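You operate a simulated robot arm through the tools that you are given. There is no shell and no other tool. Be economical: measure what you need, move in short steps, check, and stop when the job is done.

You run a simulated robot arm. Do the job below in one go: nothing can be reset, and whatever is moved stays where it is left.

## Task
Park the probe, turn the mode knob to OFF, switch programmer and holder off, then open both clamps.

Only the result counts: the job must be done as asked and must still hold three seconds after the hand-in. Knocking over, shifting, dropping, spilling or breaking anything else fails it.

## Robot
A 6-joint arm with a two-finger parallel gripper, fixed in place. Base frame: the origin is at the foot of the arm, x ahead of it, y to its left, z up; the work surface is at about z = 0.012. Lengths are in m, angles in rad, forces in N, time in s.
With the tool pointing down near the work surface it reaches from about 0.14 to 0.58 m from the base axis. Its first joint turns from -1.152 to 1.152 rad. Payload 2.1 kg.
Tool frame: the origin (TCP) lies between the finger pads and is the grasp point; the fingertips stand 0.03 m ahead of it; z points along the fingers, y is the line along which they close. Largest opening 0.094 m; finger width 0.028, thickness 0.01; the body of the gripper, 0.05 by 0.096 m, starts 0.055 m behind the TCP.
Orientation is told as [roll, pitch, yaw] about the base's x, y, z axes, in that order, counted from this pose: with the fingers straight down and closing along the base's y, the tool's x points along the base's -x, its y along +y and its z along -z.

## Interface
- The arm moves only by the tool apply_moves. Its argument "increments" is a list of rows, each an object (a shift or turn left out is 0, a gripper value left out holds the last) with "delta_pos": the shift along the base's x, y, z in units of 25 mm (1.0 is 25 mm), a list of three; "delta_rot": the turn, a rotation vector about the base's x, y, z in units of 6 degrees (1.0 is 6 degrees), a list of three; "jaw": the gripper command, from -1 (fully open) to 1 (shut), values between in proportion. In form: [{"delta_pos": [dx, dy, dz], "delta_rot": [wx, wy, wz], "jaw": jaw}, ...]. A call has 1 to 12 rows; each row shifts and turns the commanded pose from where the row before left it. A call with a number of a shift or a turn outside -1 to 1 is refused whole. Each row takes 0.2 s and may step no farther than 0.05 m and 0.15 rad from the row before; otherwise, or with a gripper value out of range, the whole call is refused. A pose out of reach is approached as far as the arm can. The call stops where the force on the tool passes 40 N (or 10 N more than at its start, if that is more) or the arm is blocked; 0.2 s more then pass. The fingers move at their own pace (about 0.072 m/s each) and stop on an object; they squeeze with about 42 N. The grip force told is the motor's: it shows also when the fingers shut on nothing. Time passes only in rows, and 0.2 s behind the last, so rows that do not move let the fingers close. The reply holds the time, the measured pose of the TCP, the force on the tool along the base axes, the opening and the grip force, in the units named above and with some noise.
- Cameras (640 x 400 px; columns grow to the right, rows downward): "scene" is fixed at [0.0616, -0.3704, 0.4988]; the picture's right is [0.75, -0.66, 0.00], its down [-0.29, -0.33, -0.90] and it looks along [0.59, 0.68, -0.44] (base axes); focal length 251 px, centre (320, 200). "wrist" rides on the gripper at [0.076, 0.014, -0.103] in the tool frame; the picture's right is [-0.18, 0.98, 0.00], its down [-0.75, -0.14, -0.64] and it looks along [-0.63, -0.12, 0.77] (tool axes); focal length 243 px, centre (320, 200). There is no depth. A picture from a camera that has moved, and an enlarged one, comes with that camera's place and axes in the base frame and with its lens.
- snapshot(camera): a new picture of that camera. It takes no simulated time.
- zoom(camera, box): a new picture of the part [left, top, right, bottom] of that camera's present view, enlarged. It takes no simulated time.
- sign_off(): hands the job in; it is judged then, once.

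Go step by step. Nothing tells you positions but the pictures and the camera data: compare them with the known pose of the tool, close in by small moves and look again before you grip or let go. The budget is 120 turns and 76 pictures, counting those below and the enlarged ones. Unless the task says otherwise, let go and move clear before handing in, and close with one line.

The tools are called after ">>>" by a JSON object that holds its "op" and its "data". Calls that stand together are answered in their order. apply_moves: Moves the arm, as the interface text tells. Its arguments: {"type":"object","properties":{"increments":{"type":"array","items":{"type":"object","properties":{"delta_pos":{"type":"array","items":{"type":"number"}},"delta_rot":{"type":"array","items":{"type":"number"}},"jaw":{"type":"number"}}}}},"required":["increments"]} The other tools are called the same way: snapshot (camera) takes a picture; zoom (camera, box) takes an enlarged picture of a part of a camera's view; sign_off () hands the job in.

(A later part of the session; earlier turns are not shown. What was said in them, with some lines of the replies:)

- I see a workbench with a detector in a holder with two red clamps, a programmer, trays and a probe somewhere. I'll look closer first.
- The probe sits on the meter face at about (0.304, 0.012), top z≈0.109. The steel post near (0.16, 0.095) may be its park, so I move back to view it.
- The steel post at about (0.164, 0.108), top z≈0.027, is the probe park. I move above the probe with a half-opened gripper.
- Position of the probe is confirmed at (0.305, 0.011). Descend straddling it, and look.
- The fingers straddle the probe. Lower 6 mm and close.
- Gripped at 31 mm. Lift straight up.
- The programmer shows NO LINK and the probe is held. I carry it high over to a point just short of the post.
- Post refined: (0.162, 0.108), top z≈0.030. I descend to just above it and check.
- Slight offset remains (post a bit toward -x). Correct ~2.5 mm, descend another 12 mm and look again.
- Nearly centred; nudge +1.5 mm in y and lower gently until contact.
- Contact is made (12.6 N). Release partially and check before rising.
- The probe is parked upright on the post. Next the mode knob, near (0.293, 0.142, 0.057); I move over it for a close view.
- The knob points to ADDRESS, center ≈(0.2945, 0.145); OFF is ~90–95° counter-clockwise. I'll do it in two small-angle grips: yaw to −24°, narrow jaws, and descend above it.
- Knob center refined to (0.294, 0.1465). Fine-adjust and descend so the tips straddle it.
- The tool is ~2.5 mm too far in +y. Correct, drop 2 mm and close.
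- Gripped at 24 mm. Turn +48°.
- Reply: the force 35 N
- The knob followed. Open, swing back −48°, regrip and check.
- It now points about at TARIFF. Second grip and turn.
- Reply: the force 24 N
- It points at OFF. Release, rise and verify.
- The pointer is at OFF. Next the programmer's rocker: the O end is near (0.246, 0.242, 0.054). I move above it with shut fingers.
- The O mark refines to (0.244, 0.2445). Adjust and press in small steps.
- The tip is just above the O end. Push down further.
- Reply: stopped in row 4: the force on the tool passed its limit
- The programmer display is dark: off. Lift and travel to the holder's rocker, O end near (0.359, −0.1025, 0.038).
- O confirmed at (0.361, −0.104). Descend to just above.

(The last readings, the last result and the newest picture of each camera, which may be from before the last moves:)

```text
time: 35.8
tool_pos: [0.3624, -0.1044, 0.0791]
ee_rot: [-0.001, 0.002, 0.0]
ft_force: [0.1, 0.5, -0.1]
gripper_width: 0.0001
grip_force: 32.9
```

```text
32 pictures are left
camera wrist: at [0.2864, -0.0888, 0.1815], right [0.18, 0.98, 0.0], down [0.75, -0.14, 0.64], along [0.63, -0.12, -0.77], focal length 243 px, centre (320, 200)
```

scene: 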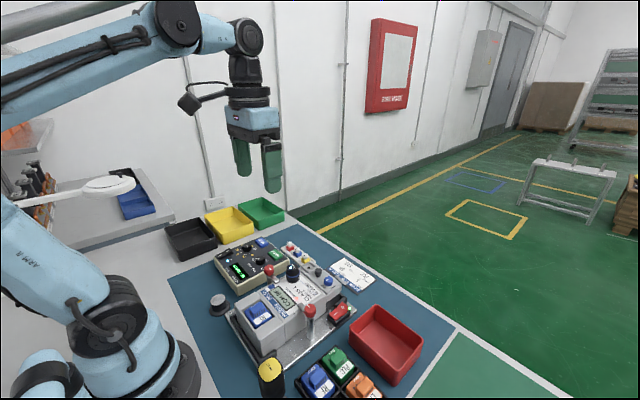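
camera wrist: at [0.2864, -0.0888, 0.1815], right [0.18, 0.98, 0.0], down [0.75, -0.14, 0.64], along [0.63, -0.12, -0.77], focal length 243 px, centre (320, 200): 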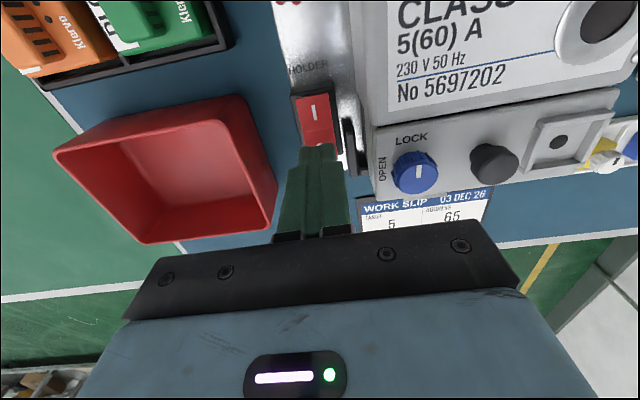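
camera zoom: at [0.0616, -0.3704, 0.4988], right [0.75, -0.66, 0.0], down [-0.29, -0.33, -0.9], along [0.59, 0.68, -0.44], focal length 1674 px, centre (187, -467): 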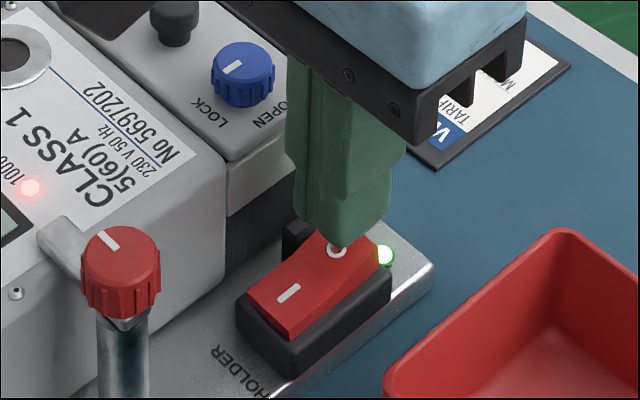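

Aligned over the O end. Press down in small steps.

>>> {"op": "apply_moves", "data": {"increments": [{"delta_pos": [0, 0, -0.2]}, {"delta_pos": [0, 0, -0.15]}, {"delta_pos": [0, 0, -0.1]}, {"delta_pos": [0, 0, -0.1]}, {"delta_pos": [0, 0, -0.1]}, {"delta_pos": [0, 0, -0.1]}, {"delta_pos": [0, 0, -0.1]}]}}

>>> {"op": "zoom", "data": {"camera": "scene", "box": [300, 270, 380, 330]}}

```text
time: 37.1
tool_pos: [0.3613, -0.1033, 0.0642]
ee_rot: [-0.001, 0.006, -0.001]
ft_force: [0.5, -0.1, 7.2]
gripper_width: 0.0
grip_force: 33.1
stopped in row 6: the force on the tool passed its limit (the readings are from after the stop); the commanded pose is now the measured one
```

```text
6.67 times, centred on (340, 300) of scene
camera zoom: at [0.0615, -0.3704, 0.4988], right [0.75, -0.66, 0.0], down [-0.29, -0.33, -0.9], along [0.59, 0.68, -0.44], focal length 1674 px, centre (187, -467)
```

zoom: 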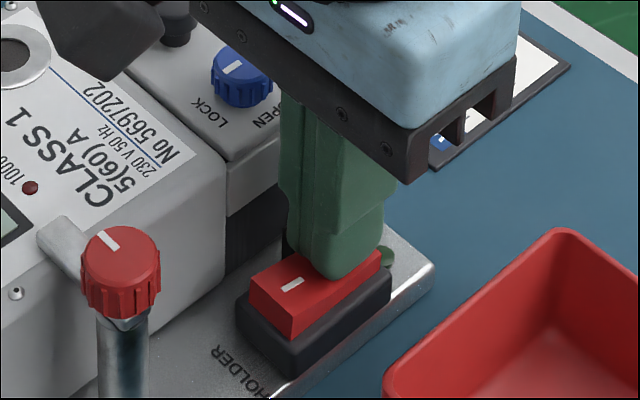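

The holder is off and the meter display/LED dark. Lift and go above the right clamp at about (0.271, −0.092).

>>> {"op": "apply_moves", "data": {"increments": [{"delta_pos": [0, 0, 0.9]}, {"delta_pos": [0, 0, 0.9]}, {"delta_pos": [0, 0, 0.9]}, {"delta_pos": [0, 0, 0.9]}, {"delta_pos": [0, 0, 0.9]}, {"delta_pos": [-0.9, 0.1, 0.3], "jaw": 0.05}, {"delta_pos": [-0.9, 0.1, 0]}, {"delta_pos": [-0.9, 0.1, 0]}, {"delta_pos": [-0.9, 0.1, 0]}, {}]}}

>>> {"op": "snapshot", "data": {"camera": "wrist"}}

>>> {"op": "zoom", "data": {"camera": "scene", "box": [240, 240, 360, 340]}}

```text
time: 39.3
tool_pos: [0.2707, -0.0947, 0.1836]
ee_rot: [-0.001, 0.007, 0.0]
ft_force: [0.0, 0.0, -0.1]
gripper_width: 0.0449
grip_force: 0.0
```

```text
30 pictures are left
camera wrist: at [0.1957, -0.079, 0.2869], right [0.18, 0.98, 0.0], down [0.76, -0.14, 0.64], along [0.63, -0.12, -0.77], focal length 243 px, centre (320, 200)
```

wrist: 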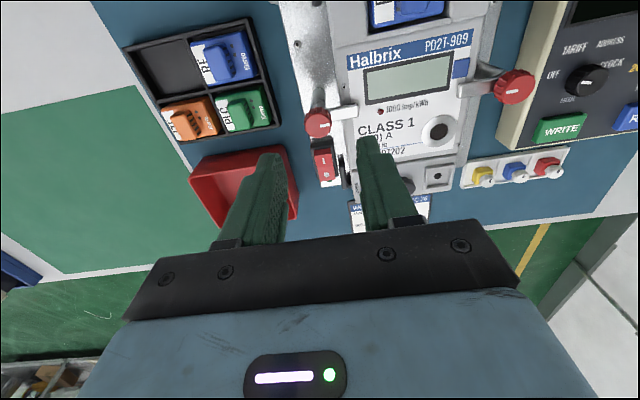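

```text
4.00 times, centred on (300, 290) of scene
camera zoom: at [0.0616, -0.3704, 0.4988], right [0.75, -0.66, 0.0], down [-0.29, -0.33, -0.9], along [0.59, 0.68, -0.44], focal length 1004 px, centre (400, -160)
```

zoom: 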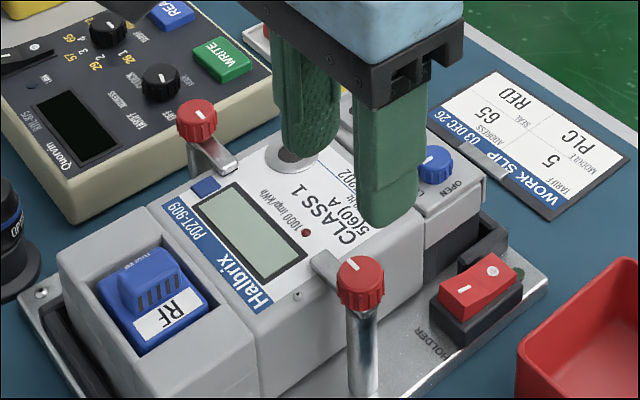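

Right clamp knob: (0.274, −0.096), top z≈0.095. Descend around it.

>>> {"op": "apply_moves", "data": {"increments": [{"delta_pos": [0.13, -0.05, -0.8]}, {"delta_pos": [0, 0, -0.8]}, {"delta_pos": [0, 0, -0.8]}, {}]}}

>>> {"op": "zoom", "data": {"camera": "wrist", "box": [240, 90, 400, 230]}}

>>> {"op": "zoom", "data": {"camera": "scene", "box": [280, 270, 360, 330]}}

```text
time: 40.3
tool_pos: [0.2747, -0.0931, 0.1231]
ee_rot: [-0.002, 0.006, 0.0]
ft_force: [-0.1, 0.6, 0.2]
gripper_width: 0.0447
grip_force: 0.1
```

```text
2.86 times, centred on (320, 160) of wrist
camera zoom: at [0.1988, -0.0791, 0.2258], right [0.18, 0.98, 0.0], down [0.76, -0.14, 0.64], along [0.63, -0.12, -0.77], focal length 693 px, centre (320, 314)
```

zoom: 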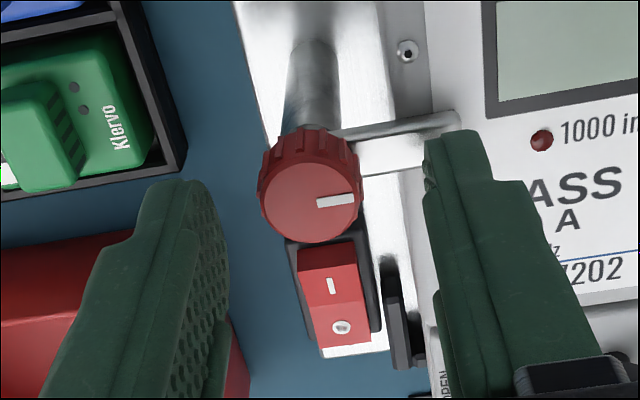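

```text
6.67 times, centred on (320, 300) of scene
camera zoom: at [0.0616, -0.3704, 0.4988], right [0.75, -0.66, 0.0], down [-0.29, -0.33, -0.9], along [0.59, 0.68, -0.44], focal length 1674 px, centre (320, -467)
```

zoom: 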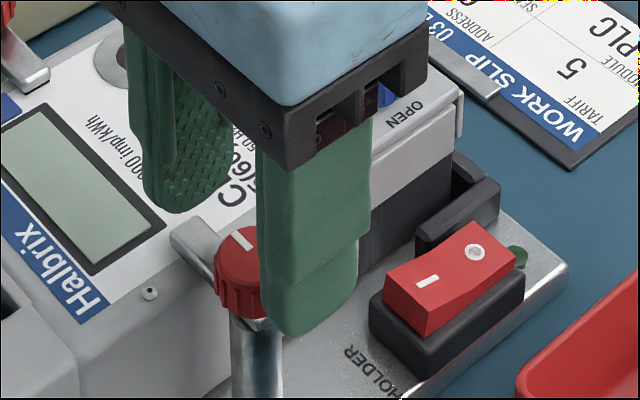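

Knob at (0.274, −0.0957). Correct 2.5 mm, lower, grip, and try a first turn.

>>> {"op": "apply_moves", "data": {"increments": [{"delta_pos": [-0.03, -0.11, -0.2]}, {"delta_pos": [0, 0, -0.16]}, {}, {"jaw": 1}, {}, {}]}}

>>> {"op": "apply_moves", "data": {"increments": [{"delta_rot": [0, 0, 1]}, {"delta_rot": [0, 0, 1]}, {"delta_rot": [0, 0, 1]}, {"delta_rot": [0, 0, 1]}, {}]}}

>>> {"op": "zoom", "data": {"camera": "wrist", "box": [240, 90, 400, 230]}}

>>> {"op": "zoom", "data": {"camera": "scene", "box": [280, 270, 360, 330]}}

```text
time: 41.7
tool_pos: [0.2739, -0.0963, 0.1135]
ee_rot: [0.0, 0.004, -0.001]
ft_force: [2.8, -2.1, -7.1]
gripper_width: 0.0211
grip_force: 44.8
```

```text
time: 42.9
tool_pos: [0.2736, -0.0975, 0.1135]
ee_rot: [-0.004, 0.006, 0.422]
ft_force: [0.3, -17.5, -3.2]
gripper_width: 0.0215
grip_force: 45.1
```

```text
2.86 times, centred on (320, 160) of wrist
camera zoom: at [0.1991, -0.1137, 0.2172], right [-0.23, 0.97, 0.0], down [0.75, 0.18, 0.64], along [0.62, 0.15, -0.77], focal length 693 px, centre (320, 314)
```

zoom: 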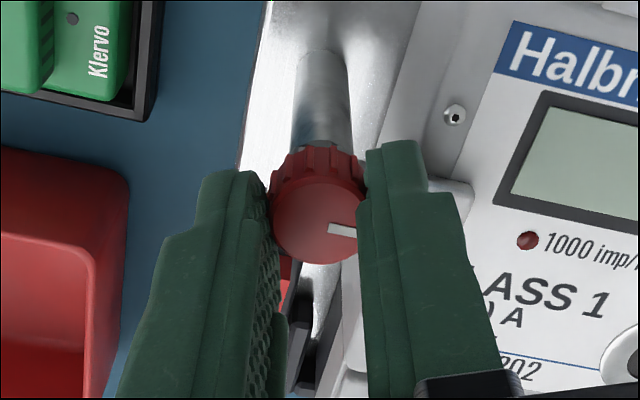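

```text
6.67 times, centred on (320, 300) of scene
camera zoom: at [0.0616, -0.3705, 0.4988], right [0.75, -0.66, 0.0], down [-0.29, -0.33, -0.9], along [0.59, 0.68, -0.44], focal length 1674 px, centre (320, -467)
```

zoom: 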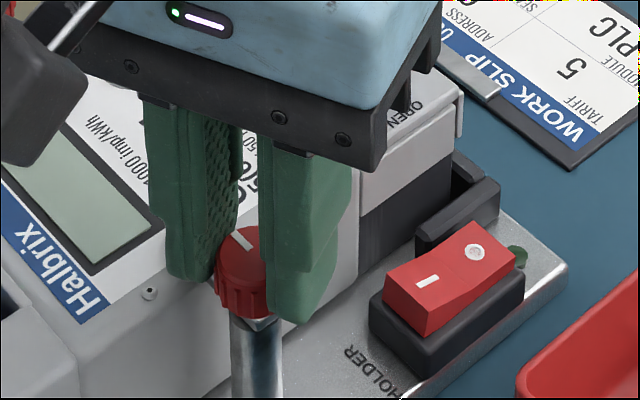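

The knob slipped: that direction is the stop. Turn the other way.

>>> {"op": "apply_moves", "data": {"increments": [{"delta_rot": [0, 0, -1]}, {"delta_rot": [0, 0, -1]}, {"delta_rot": [0, 0, -1]}, {"delta_rot": [0, 0, -1]}, {"delta_rot": [0, 0, -1]}, {"delta_rot": [0, 0, -1]}, {"delta_rot": [0, 0, -1]}, {"delta_rot": [0, 0, -1]}, {}]}}

>>> {"op": "zoom", "data": {"camera": "wrist", "box": [240, 90, 400, 230]}}

>>> {"op": "zoom", "data": {"camera": "scene", "box": [280, 270, 360, 330]}}

```text
time: 44.9
tool_pos: [0.273, -0.0959, 0.1144]
ee_rot: [0.0, 0.004, -0.419]
ft_force: [9.2, -11.2, 9.8]
gripper_width: 0.0212
grip_force: 44.9
```

```text
2.86 times, centred on (320, 160) of wrist
camera zoom: at [0.2108, -0.0516, 0.2171], right [0.57, 0.82, 0.0], down [0.63, -0.44, 0.64], along [0.52, -0.36, -0.77], focal length 693 px, centre (320, 314)
```

zoom: 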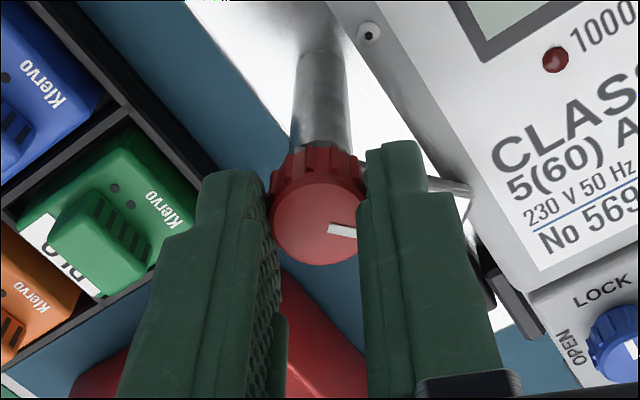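

```text
6.67 times, centred on (320, 300) of scene
camera zoom: at [0.0616, -0.3704, 0.4988], right [0.75, -0.66, 0.0], down [-0.29, -0.33, -0.9], along [0.59, 0.68, -0.44], focal length 1674 px, centre (320, -467)
```

zoom: 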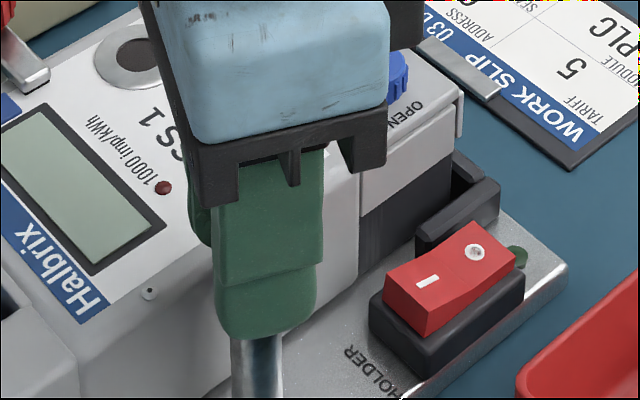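

It follows in this direction. Continue.

>>> {"op": "apply_moves", "data": {"increments": [{"delta_rot": [0, 0, -1]}, {"delta_rot": [0, 0, -1]}, {"delta_rot": [0, 0, -1]}, {"delta_rot": [0, 0, -1]}, {"delta_rot": [0, 0, -1]}, {"delta_rot": [0, 0, -1]}, {"delta_rot": [0, 0, -1]}, {"delta_rot": [0, 0, -1]}, {}]}}

>>> {"op": "zoom", "data": {"camera": "wrist", "box": [240, 90, 400, 230]}}

```text
time: 46.9
tool_pos: [0.2751, -0.0961, 0.1137]
ee_rot: [0.002, 0.006, -1.258]
ft_force: [16.0, 16.2, -5.9]
gripper_width: 0.0215
grip_force: 44.5
```

```text
2.86 times, centred on (320, 160) of wrist
camera zoom: at [0.2647, -0.0186, 0.2164], right [0.99, 0.13, 0.0], down [0.1, -0.77, 0.64], along [0.08, -0.63, -0.77], focal length 693 px, centre (320, 314)
```

zoom: 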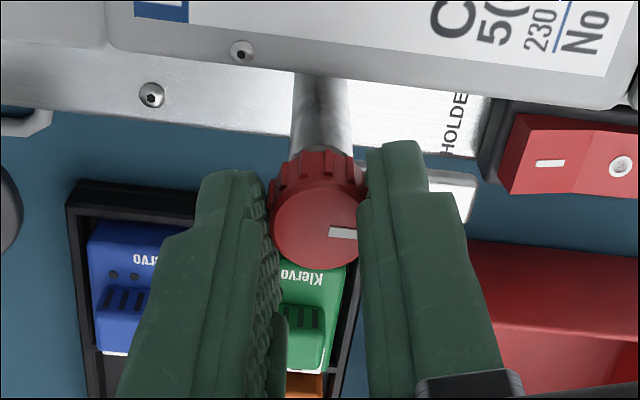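

The arm now points along +x, clear of the meter. I turn a little more to reach its stop, then release.

>>> {"op": "apply_moves", "data": {"increments": [{"delta_rot": [0, 0, -1]}, {"delta_rot": [0, 0, -1]}, {}, {"jaw": 0.05}, {}, {"delta_pos": [0, 0, 0.8]}, {"delta_pos": [0, 0, 0.9]}, {"delta_pos": [0, 0, 0.9]}, {}]}}

>>> {"op": "snapshot", "data": {"camera": "wrist"}}

>>> {"op": "zoom", "data": {"camera": "scene", "box": [240, 250, 360, 340]}}

```text
time: 48.9
tool_pos: [0.2736, -0.0961, 0.1797]
ee_rot: [-0.002, 0.006, -1.467]
ft_force: [-0.4, -0.3, 0.2]
gripper_width: 0.0449
grip_force: 0.1
```

```text
21 pictures are left
camera wrist: at [0.28, -0.0189, 0.282], right [1.0, -0.08, 0.0], down [-0.06, -0.77, 0.64], along [-0.05, -0.64, -0.77], focal length 243 px, centre (320, 200)
```

wrist: 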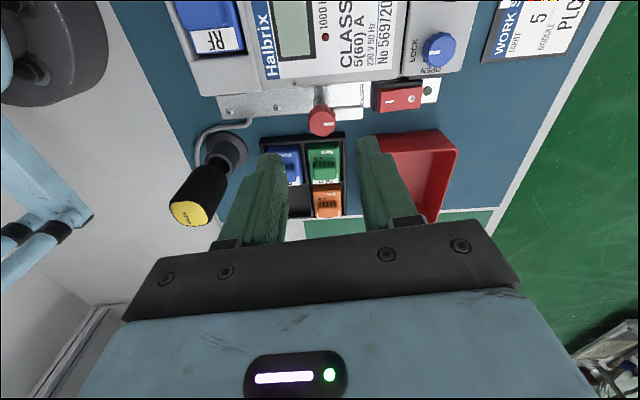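

```text
4.44 times, centred on (300, 295) of scene
camera zoom: at [0.0616, -0.3704, 0.4988], right [0.75, -0.66, 0.0], down [-0.29, -0.33, -0.9], along [0.59, 0.68, -0.44], focal length 1116 px, centre (409, -222)
```

zoom: 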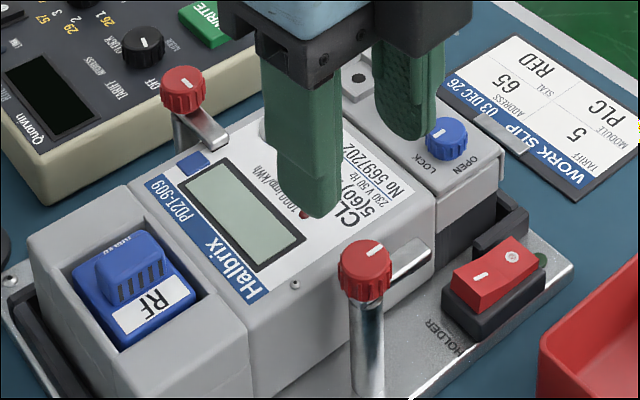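

The right clamp is open (arm along +x). Now to the left clamp near (0.271, 0.055), with yaw about −42°.

>>> {"op": "apply_moves", "data": {"increments": [{"delta_pos": [0, 0.9, 0], "delta_rot": [0, 0, 1]}, {"delta_pos": [0, 0.9, 0], "delta_rot": [0, 0, 1]}, {"delta_pos": [0, 0.9, 0], "delta_rot": [0, 0, 1]}, {"delta_pos": [0, 0.9, 0], "delta_rot": [0, 0, 1]}, {"delta_pos": [0, 0.9, 0], "delta_rot": [0, 0, 1]}, {"delta_pos": [0, 0.9, 0], "delta_rot": [0, 0, 1]}, {"delta_pos": [-0.1, 0.6, 0], "delta_rot": [0, 0, 1]}, {}]}}

>>> {"op": "snapshot", "data": {"camera": "wrist"}}

>>> {"op": "zoom", "data": {"camera": "scene", "box": [240, 240, 320, 300]}}

```text
time: 50.7
tool_pos: [0.2716, 0.054, 0.1787]
ee_rot: [-0.001, 0.006, -0.732]
ft_force: [-0.4, 0.6, 0.6]
gripper_width: 0.0446
grip_force: 0.0
```

```text
19 pictures are left
camera wrist: at [0.2244, 0.116, 0.2819], right [0.79, 0.61, 0.0], down [0.47, -0.61, 0.64], along [0.39, -0.51, -0.77], focal length 243 px, centre (320, 200)
```

wrist: 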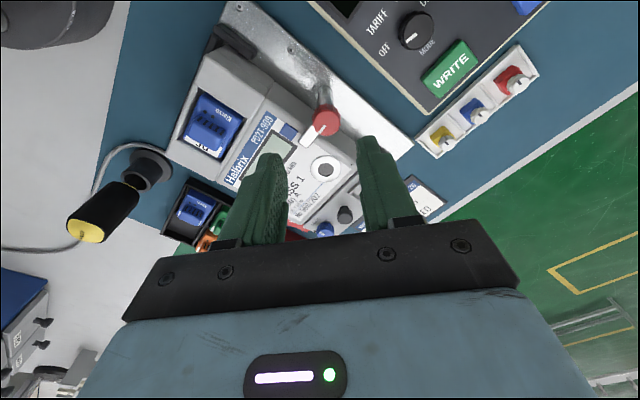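

```text
6.67 times, centred on (280, 270) of scene
camera zoom: at [0.0616, -0.3704, 0.4988], right [0.75, -0.66, 0.0], down [-0.29, -0.33, -0.9], along [0.59, 0.68, -0.44], focal length 1674 px, centre (587, -267)
```

zoom: 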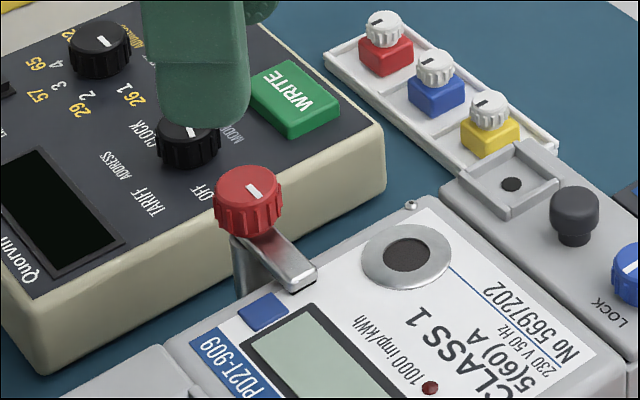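

Left clamp knob: (0.2735, 0.058), top ≈0.094. Descend around it.

>>> {"op": "apply_moves", "data": {"increments": [{"delta_pos": [0.08, 0.16, -0.7]}, {"delta_pos": [0, 0, -0.8]}, {"delta_pos": [0, 0, -0.7]}, {}]}}

>>> {"op": "zoom", "data": {"camera": "wrist", "box": [240, 90, 400, 230]}}

```text
time: 51.7
tool_pos: [0.2735, 0.0584, 0.125]
ee_rot: [-0.001, 0.005, -0.734]
ft_force: [0.1, -0.5, 0.3]
gripper_width: 0.0447
grip_force: 0.1
```

```text
2.86 times, centred on (320, 160) of wrist
camera zoom: at [0.2266, 0.1198, 0.2266], right [0.79, 0.61, 0.0], down [0.47, -0.61, 0.64], along [0.39, -0.51, -0.77], focal length 693 px, centre (320, 314)
```

zoom: 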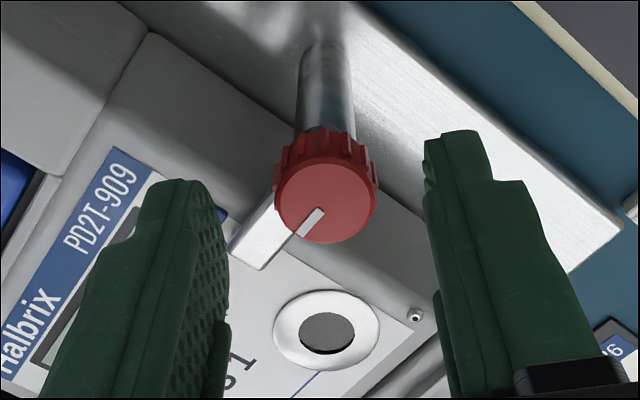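

Well centered. Lower, grip, and turn +.

>>> {"op": "apply_moves", "data": {"increments": [{"delta_pos": [0.03, 0, -0.2]}, {"delta_pos": [0, 0, -0.24]}, {}, {"jaw": 1}, {}, {}, {"delta_rot": [0, 0, 1]}, {"delta_rot": [0, 0, 1]}, {"delta_rot": [0, 0, 1]}, {"delta_rot": [0, 0, 1]}, {}]}}

>>> {"op": "zoom", "data": {"camera": "wrist", "box": [240, 90, 400, 230]}}

```text
time: 54.1
tool_pos: [0.2733, 0.0572, 0.1143]
ee_rot: [-0.001, 0.007, -0.313]
ft_force: [6.9, 10.5, -10.0]
gripper_width: 0.0215
grip_force: 45.0
```

```text
2.86 times, centred on (320, 160) of wrist
camera zoom: at [0.2063, 0.0952, 0.2157], right [0.48, 0.88, 0.0], down [0.68, -0.37, 0.64], along [0.56, -0.31, -0.77], focal length 693 px, centre (320, 314)
```

zoom: 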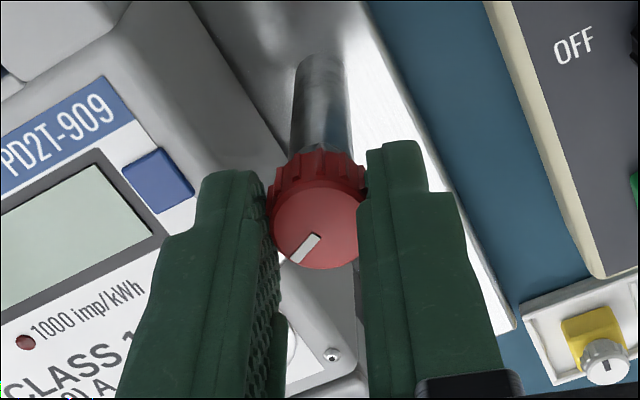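

It follows. Continue turning.

>>> {"op": "apply_moves", "data": {"increments": [{"delta_rot": [0, 0, 1]}, {"delta_rot": [0, 0, 1]}, {"delta_rot": [0, 0, 1]}, {"delta_rot": [0, 0, 1]}, {"delta_rot": [0, 0, 1]}, {"delta_rot": [0, 0, 1]}, {"delta_rot": [0, 0, 1]}, {"delta_rot": [0, 0, 1]}, {"delta_rot": [0, 0, 1]}, {"delta_rot": [0, 0, 1]}, {"delta_rot": [0, 0, 1]}, {"delta_rot": [0, 0, 1]}]}}

>>> {"op": "zoom", "data": {"camera": "wrist", "box": [240, 90, 400, 230]}}

```text
time: 56.7
tool_pos: [0.2755, 0.0562, 0.1132]
ee_rot: [0.0, 0.004, 0.944]
ft_force: [8.0, -14.9, 0.1]
gripper_width: 0.0215
grip_force: 45.0
```

```text
2.86 times, centred on (320, 160) of wrist
camera zoom: at [0.2185, 0.005, 0.2158], right [-0.69, 0.73, 0.0], down [0.56, 0.53, 0.64], along [0.46, 0.44, -0.77], focal length 693 px, centre (320, 314)
```

zoom: 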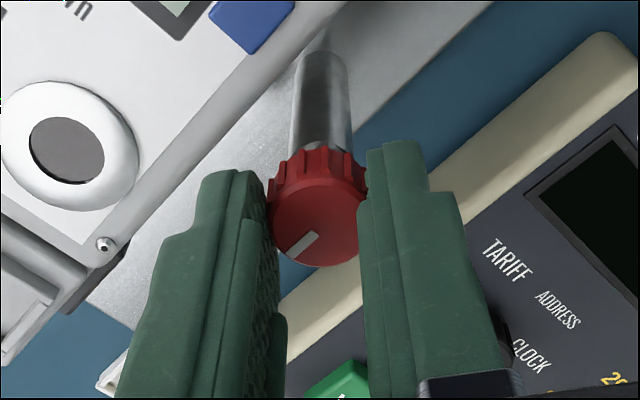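

The left arm now points along +x as well. Release, lift and move clear.

>>> {"op": "apply_moves", "data": {"increments": [{"jaw": 0.05}, {}, {"delta_pos": [0, 0, 0.8]}, {"delta_pos": [0, 0, 0.9]}, {"delta_pos": [0, 0, 0.9], "delta_rot": [0, 0, -1]}, {"delta_pos": [0, 0, 0.9], "delta_rot": [0, 0, -1]}, {"delta_pos": [0, 0, 0.9], "delta_rot": [0, 0, -1]}, {"delta_pos": [0, 0, 0.9], "delta_rot": [0, 0, -1]}, {"delta_pos": [0, 0, 0.9], "delta_rot": [0, 0, -1]}, {"delta_pos": [-0.8, 0.2, 0.9], "delta_rot": [0, 0, -1]}, {"delta_pos": [-0.8, 0.2, 0.5], "delta_rot": [0, 0, -1]}, {"delta_pos": [-0.8, 0.2, 0.5], "delta_rot": [0, 0, -1]}]}}

>>> {"op": "zoom", "data": {"camera": "scene", "box": [190, 220, 370, 340]}}

>>> {"op": "snapshot", "data": {"camera": "wrist"}}

>>> {"op": "zoom", "data": {"camera": "wrist", "box": [200, 60, 440, 210]}}

```text
time: 59.3
tool_pos: [0.2158, 0.0714, 0.317]
ee_rot: [-0.002, 0.005, 0.103]
ft_force: [1.1, -0.5, -1.1]
gripper_width: 0.0448
grip_force: 0.2
```

```text
3.33 times, centred on (280, 280) of scene
camera zoom: at [0.0616, -0.3704, 0.4988], right [0.75, -0.66, 0.0], down [-0.29, -0.33, -0.9], along [0.59, 0.68, -0.44], focal length 837 px, centre (453, -67)
```

zoom: 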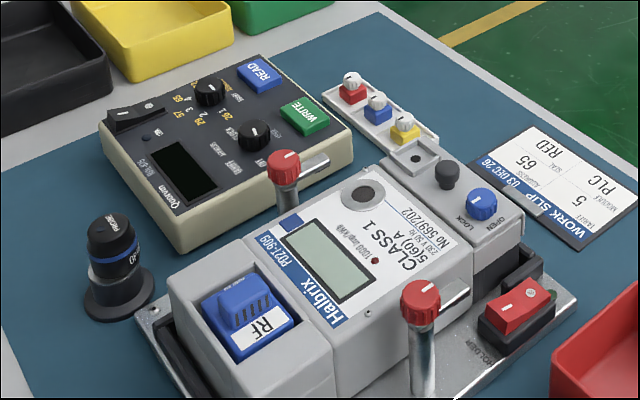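

```text
13 pictures are left
camera wrist: at [0.1384, 0.0785, 0.4191], right [0.08, 1.0, 0.0], down [0.77, -0.06, 0.64], along [0.64, -0.05, -0.77], focal length 243 px, centre (320, 200)
```

wrist: 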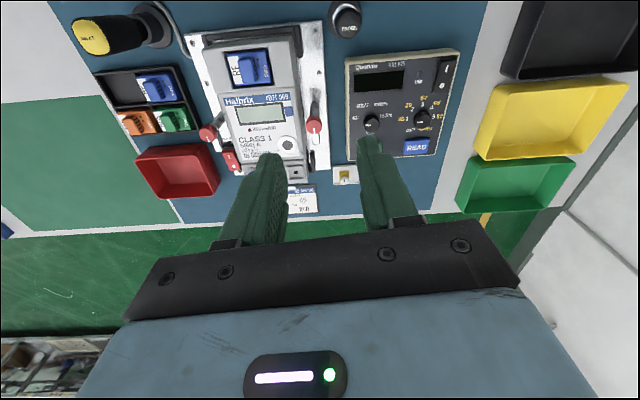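

```text
2.67 times, centred on (320, 135) of wrist
camera zoom: at [0.1384, 0.0785, 0.4191], right [0.08, 1.0, 0.0], down [0.77, -0.06, 0.64], along [0.64, -0.05, -0.77], focal length 647 px, centre (320, 373)
```

zoom: 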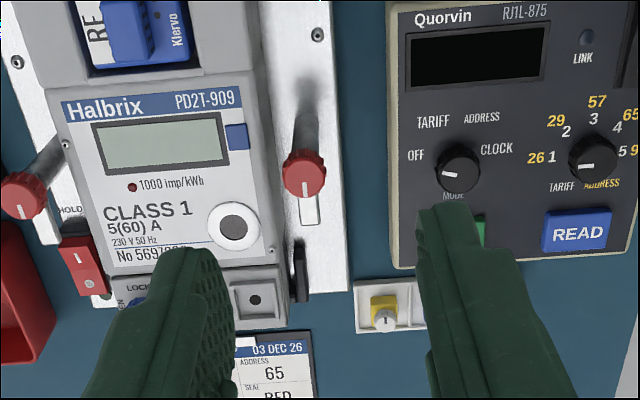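

Both clamps are open, both units dark. I check the mode pointer and the probe once more.

>>> {"op": "zoom", "data": {"camera": "wrist", "box": [345, 95, 395, 140]}}

>>> {"op": "zoom", "data": {"camera": "scene", "box": [245, 245, 285, 275]}}

>>> {"op": "zoom", "data": {"camera": "wrist", "box": [320, 0, 370, 45]}}

```text
8.89 times, centred on (370, 118) of wrist
camera zoom: at [0.1384, 0.0785, 0.4191], right [0.08, 1.0, 0.0], down [0.77, -0.06, 0.64], along [0.64, -0.05, -0.77], focal length 2157 px, centre (-124, 933)
```

zoom: 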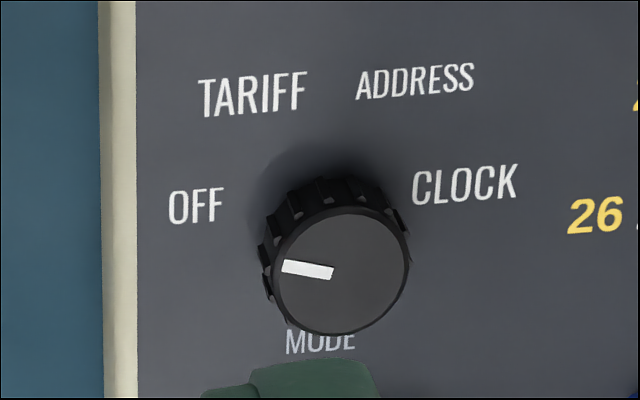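

```text
13.33 times, centred on (265, 260) of scene
camera zoom: at [0.0616, -0.3704, 0.4988], right [0.75, -0.66, 0.0], down [-0.29, -0.33, -0.9], along [0.59, 0.68, -0.44], focal length 3348 px, centre (1053, -600)
```

zoom: 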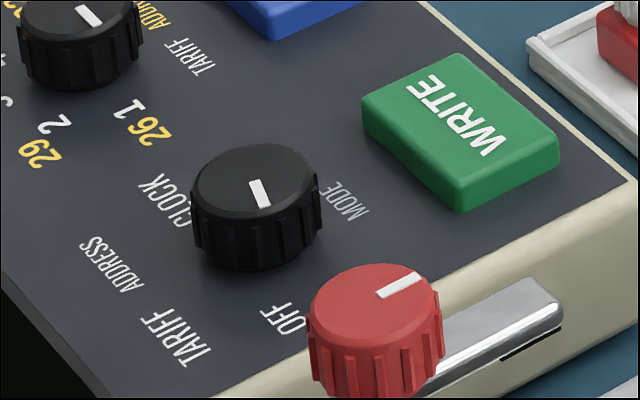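

```text
8.89 times, centred on (345, 22) of wrist
camera zoom: at [0.1384, 0.0785, 0.4191], right [0.08, 1.0, 0.0], down [0.77, -0.06, 0.64], along [0.64, -0.05, -0.77], focal length 2157 px, centre (98, 1778)
```

zoom: 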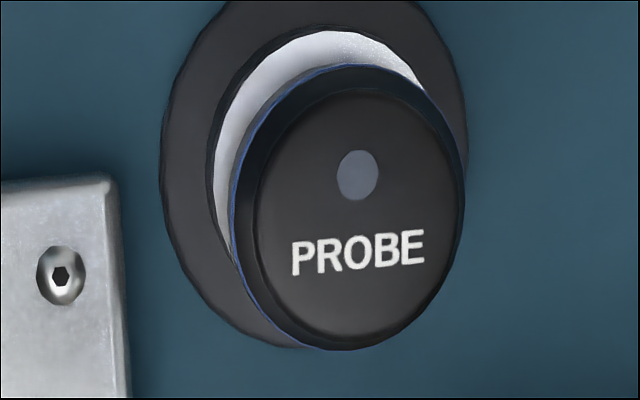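

Everything checks out: the probe is seated on its post, the mode pointer is at OFF, both rockers are pressed to O with dark displays, and both clamp arms are swung clear. The arm is clear too, so I'm handing in.

>>> {"op": "sign_off", "data": {}}

```text
The job is handed in.
```

The job is handed in: the probe is on its post, the mode knob is at OFF, the programmer and holder are switched off, and both clamps are open. The probe may sit about 2 mm off-centre on the post.
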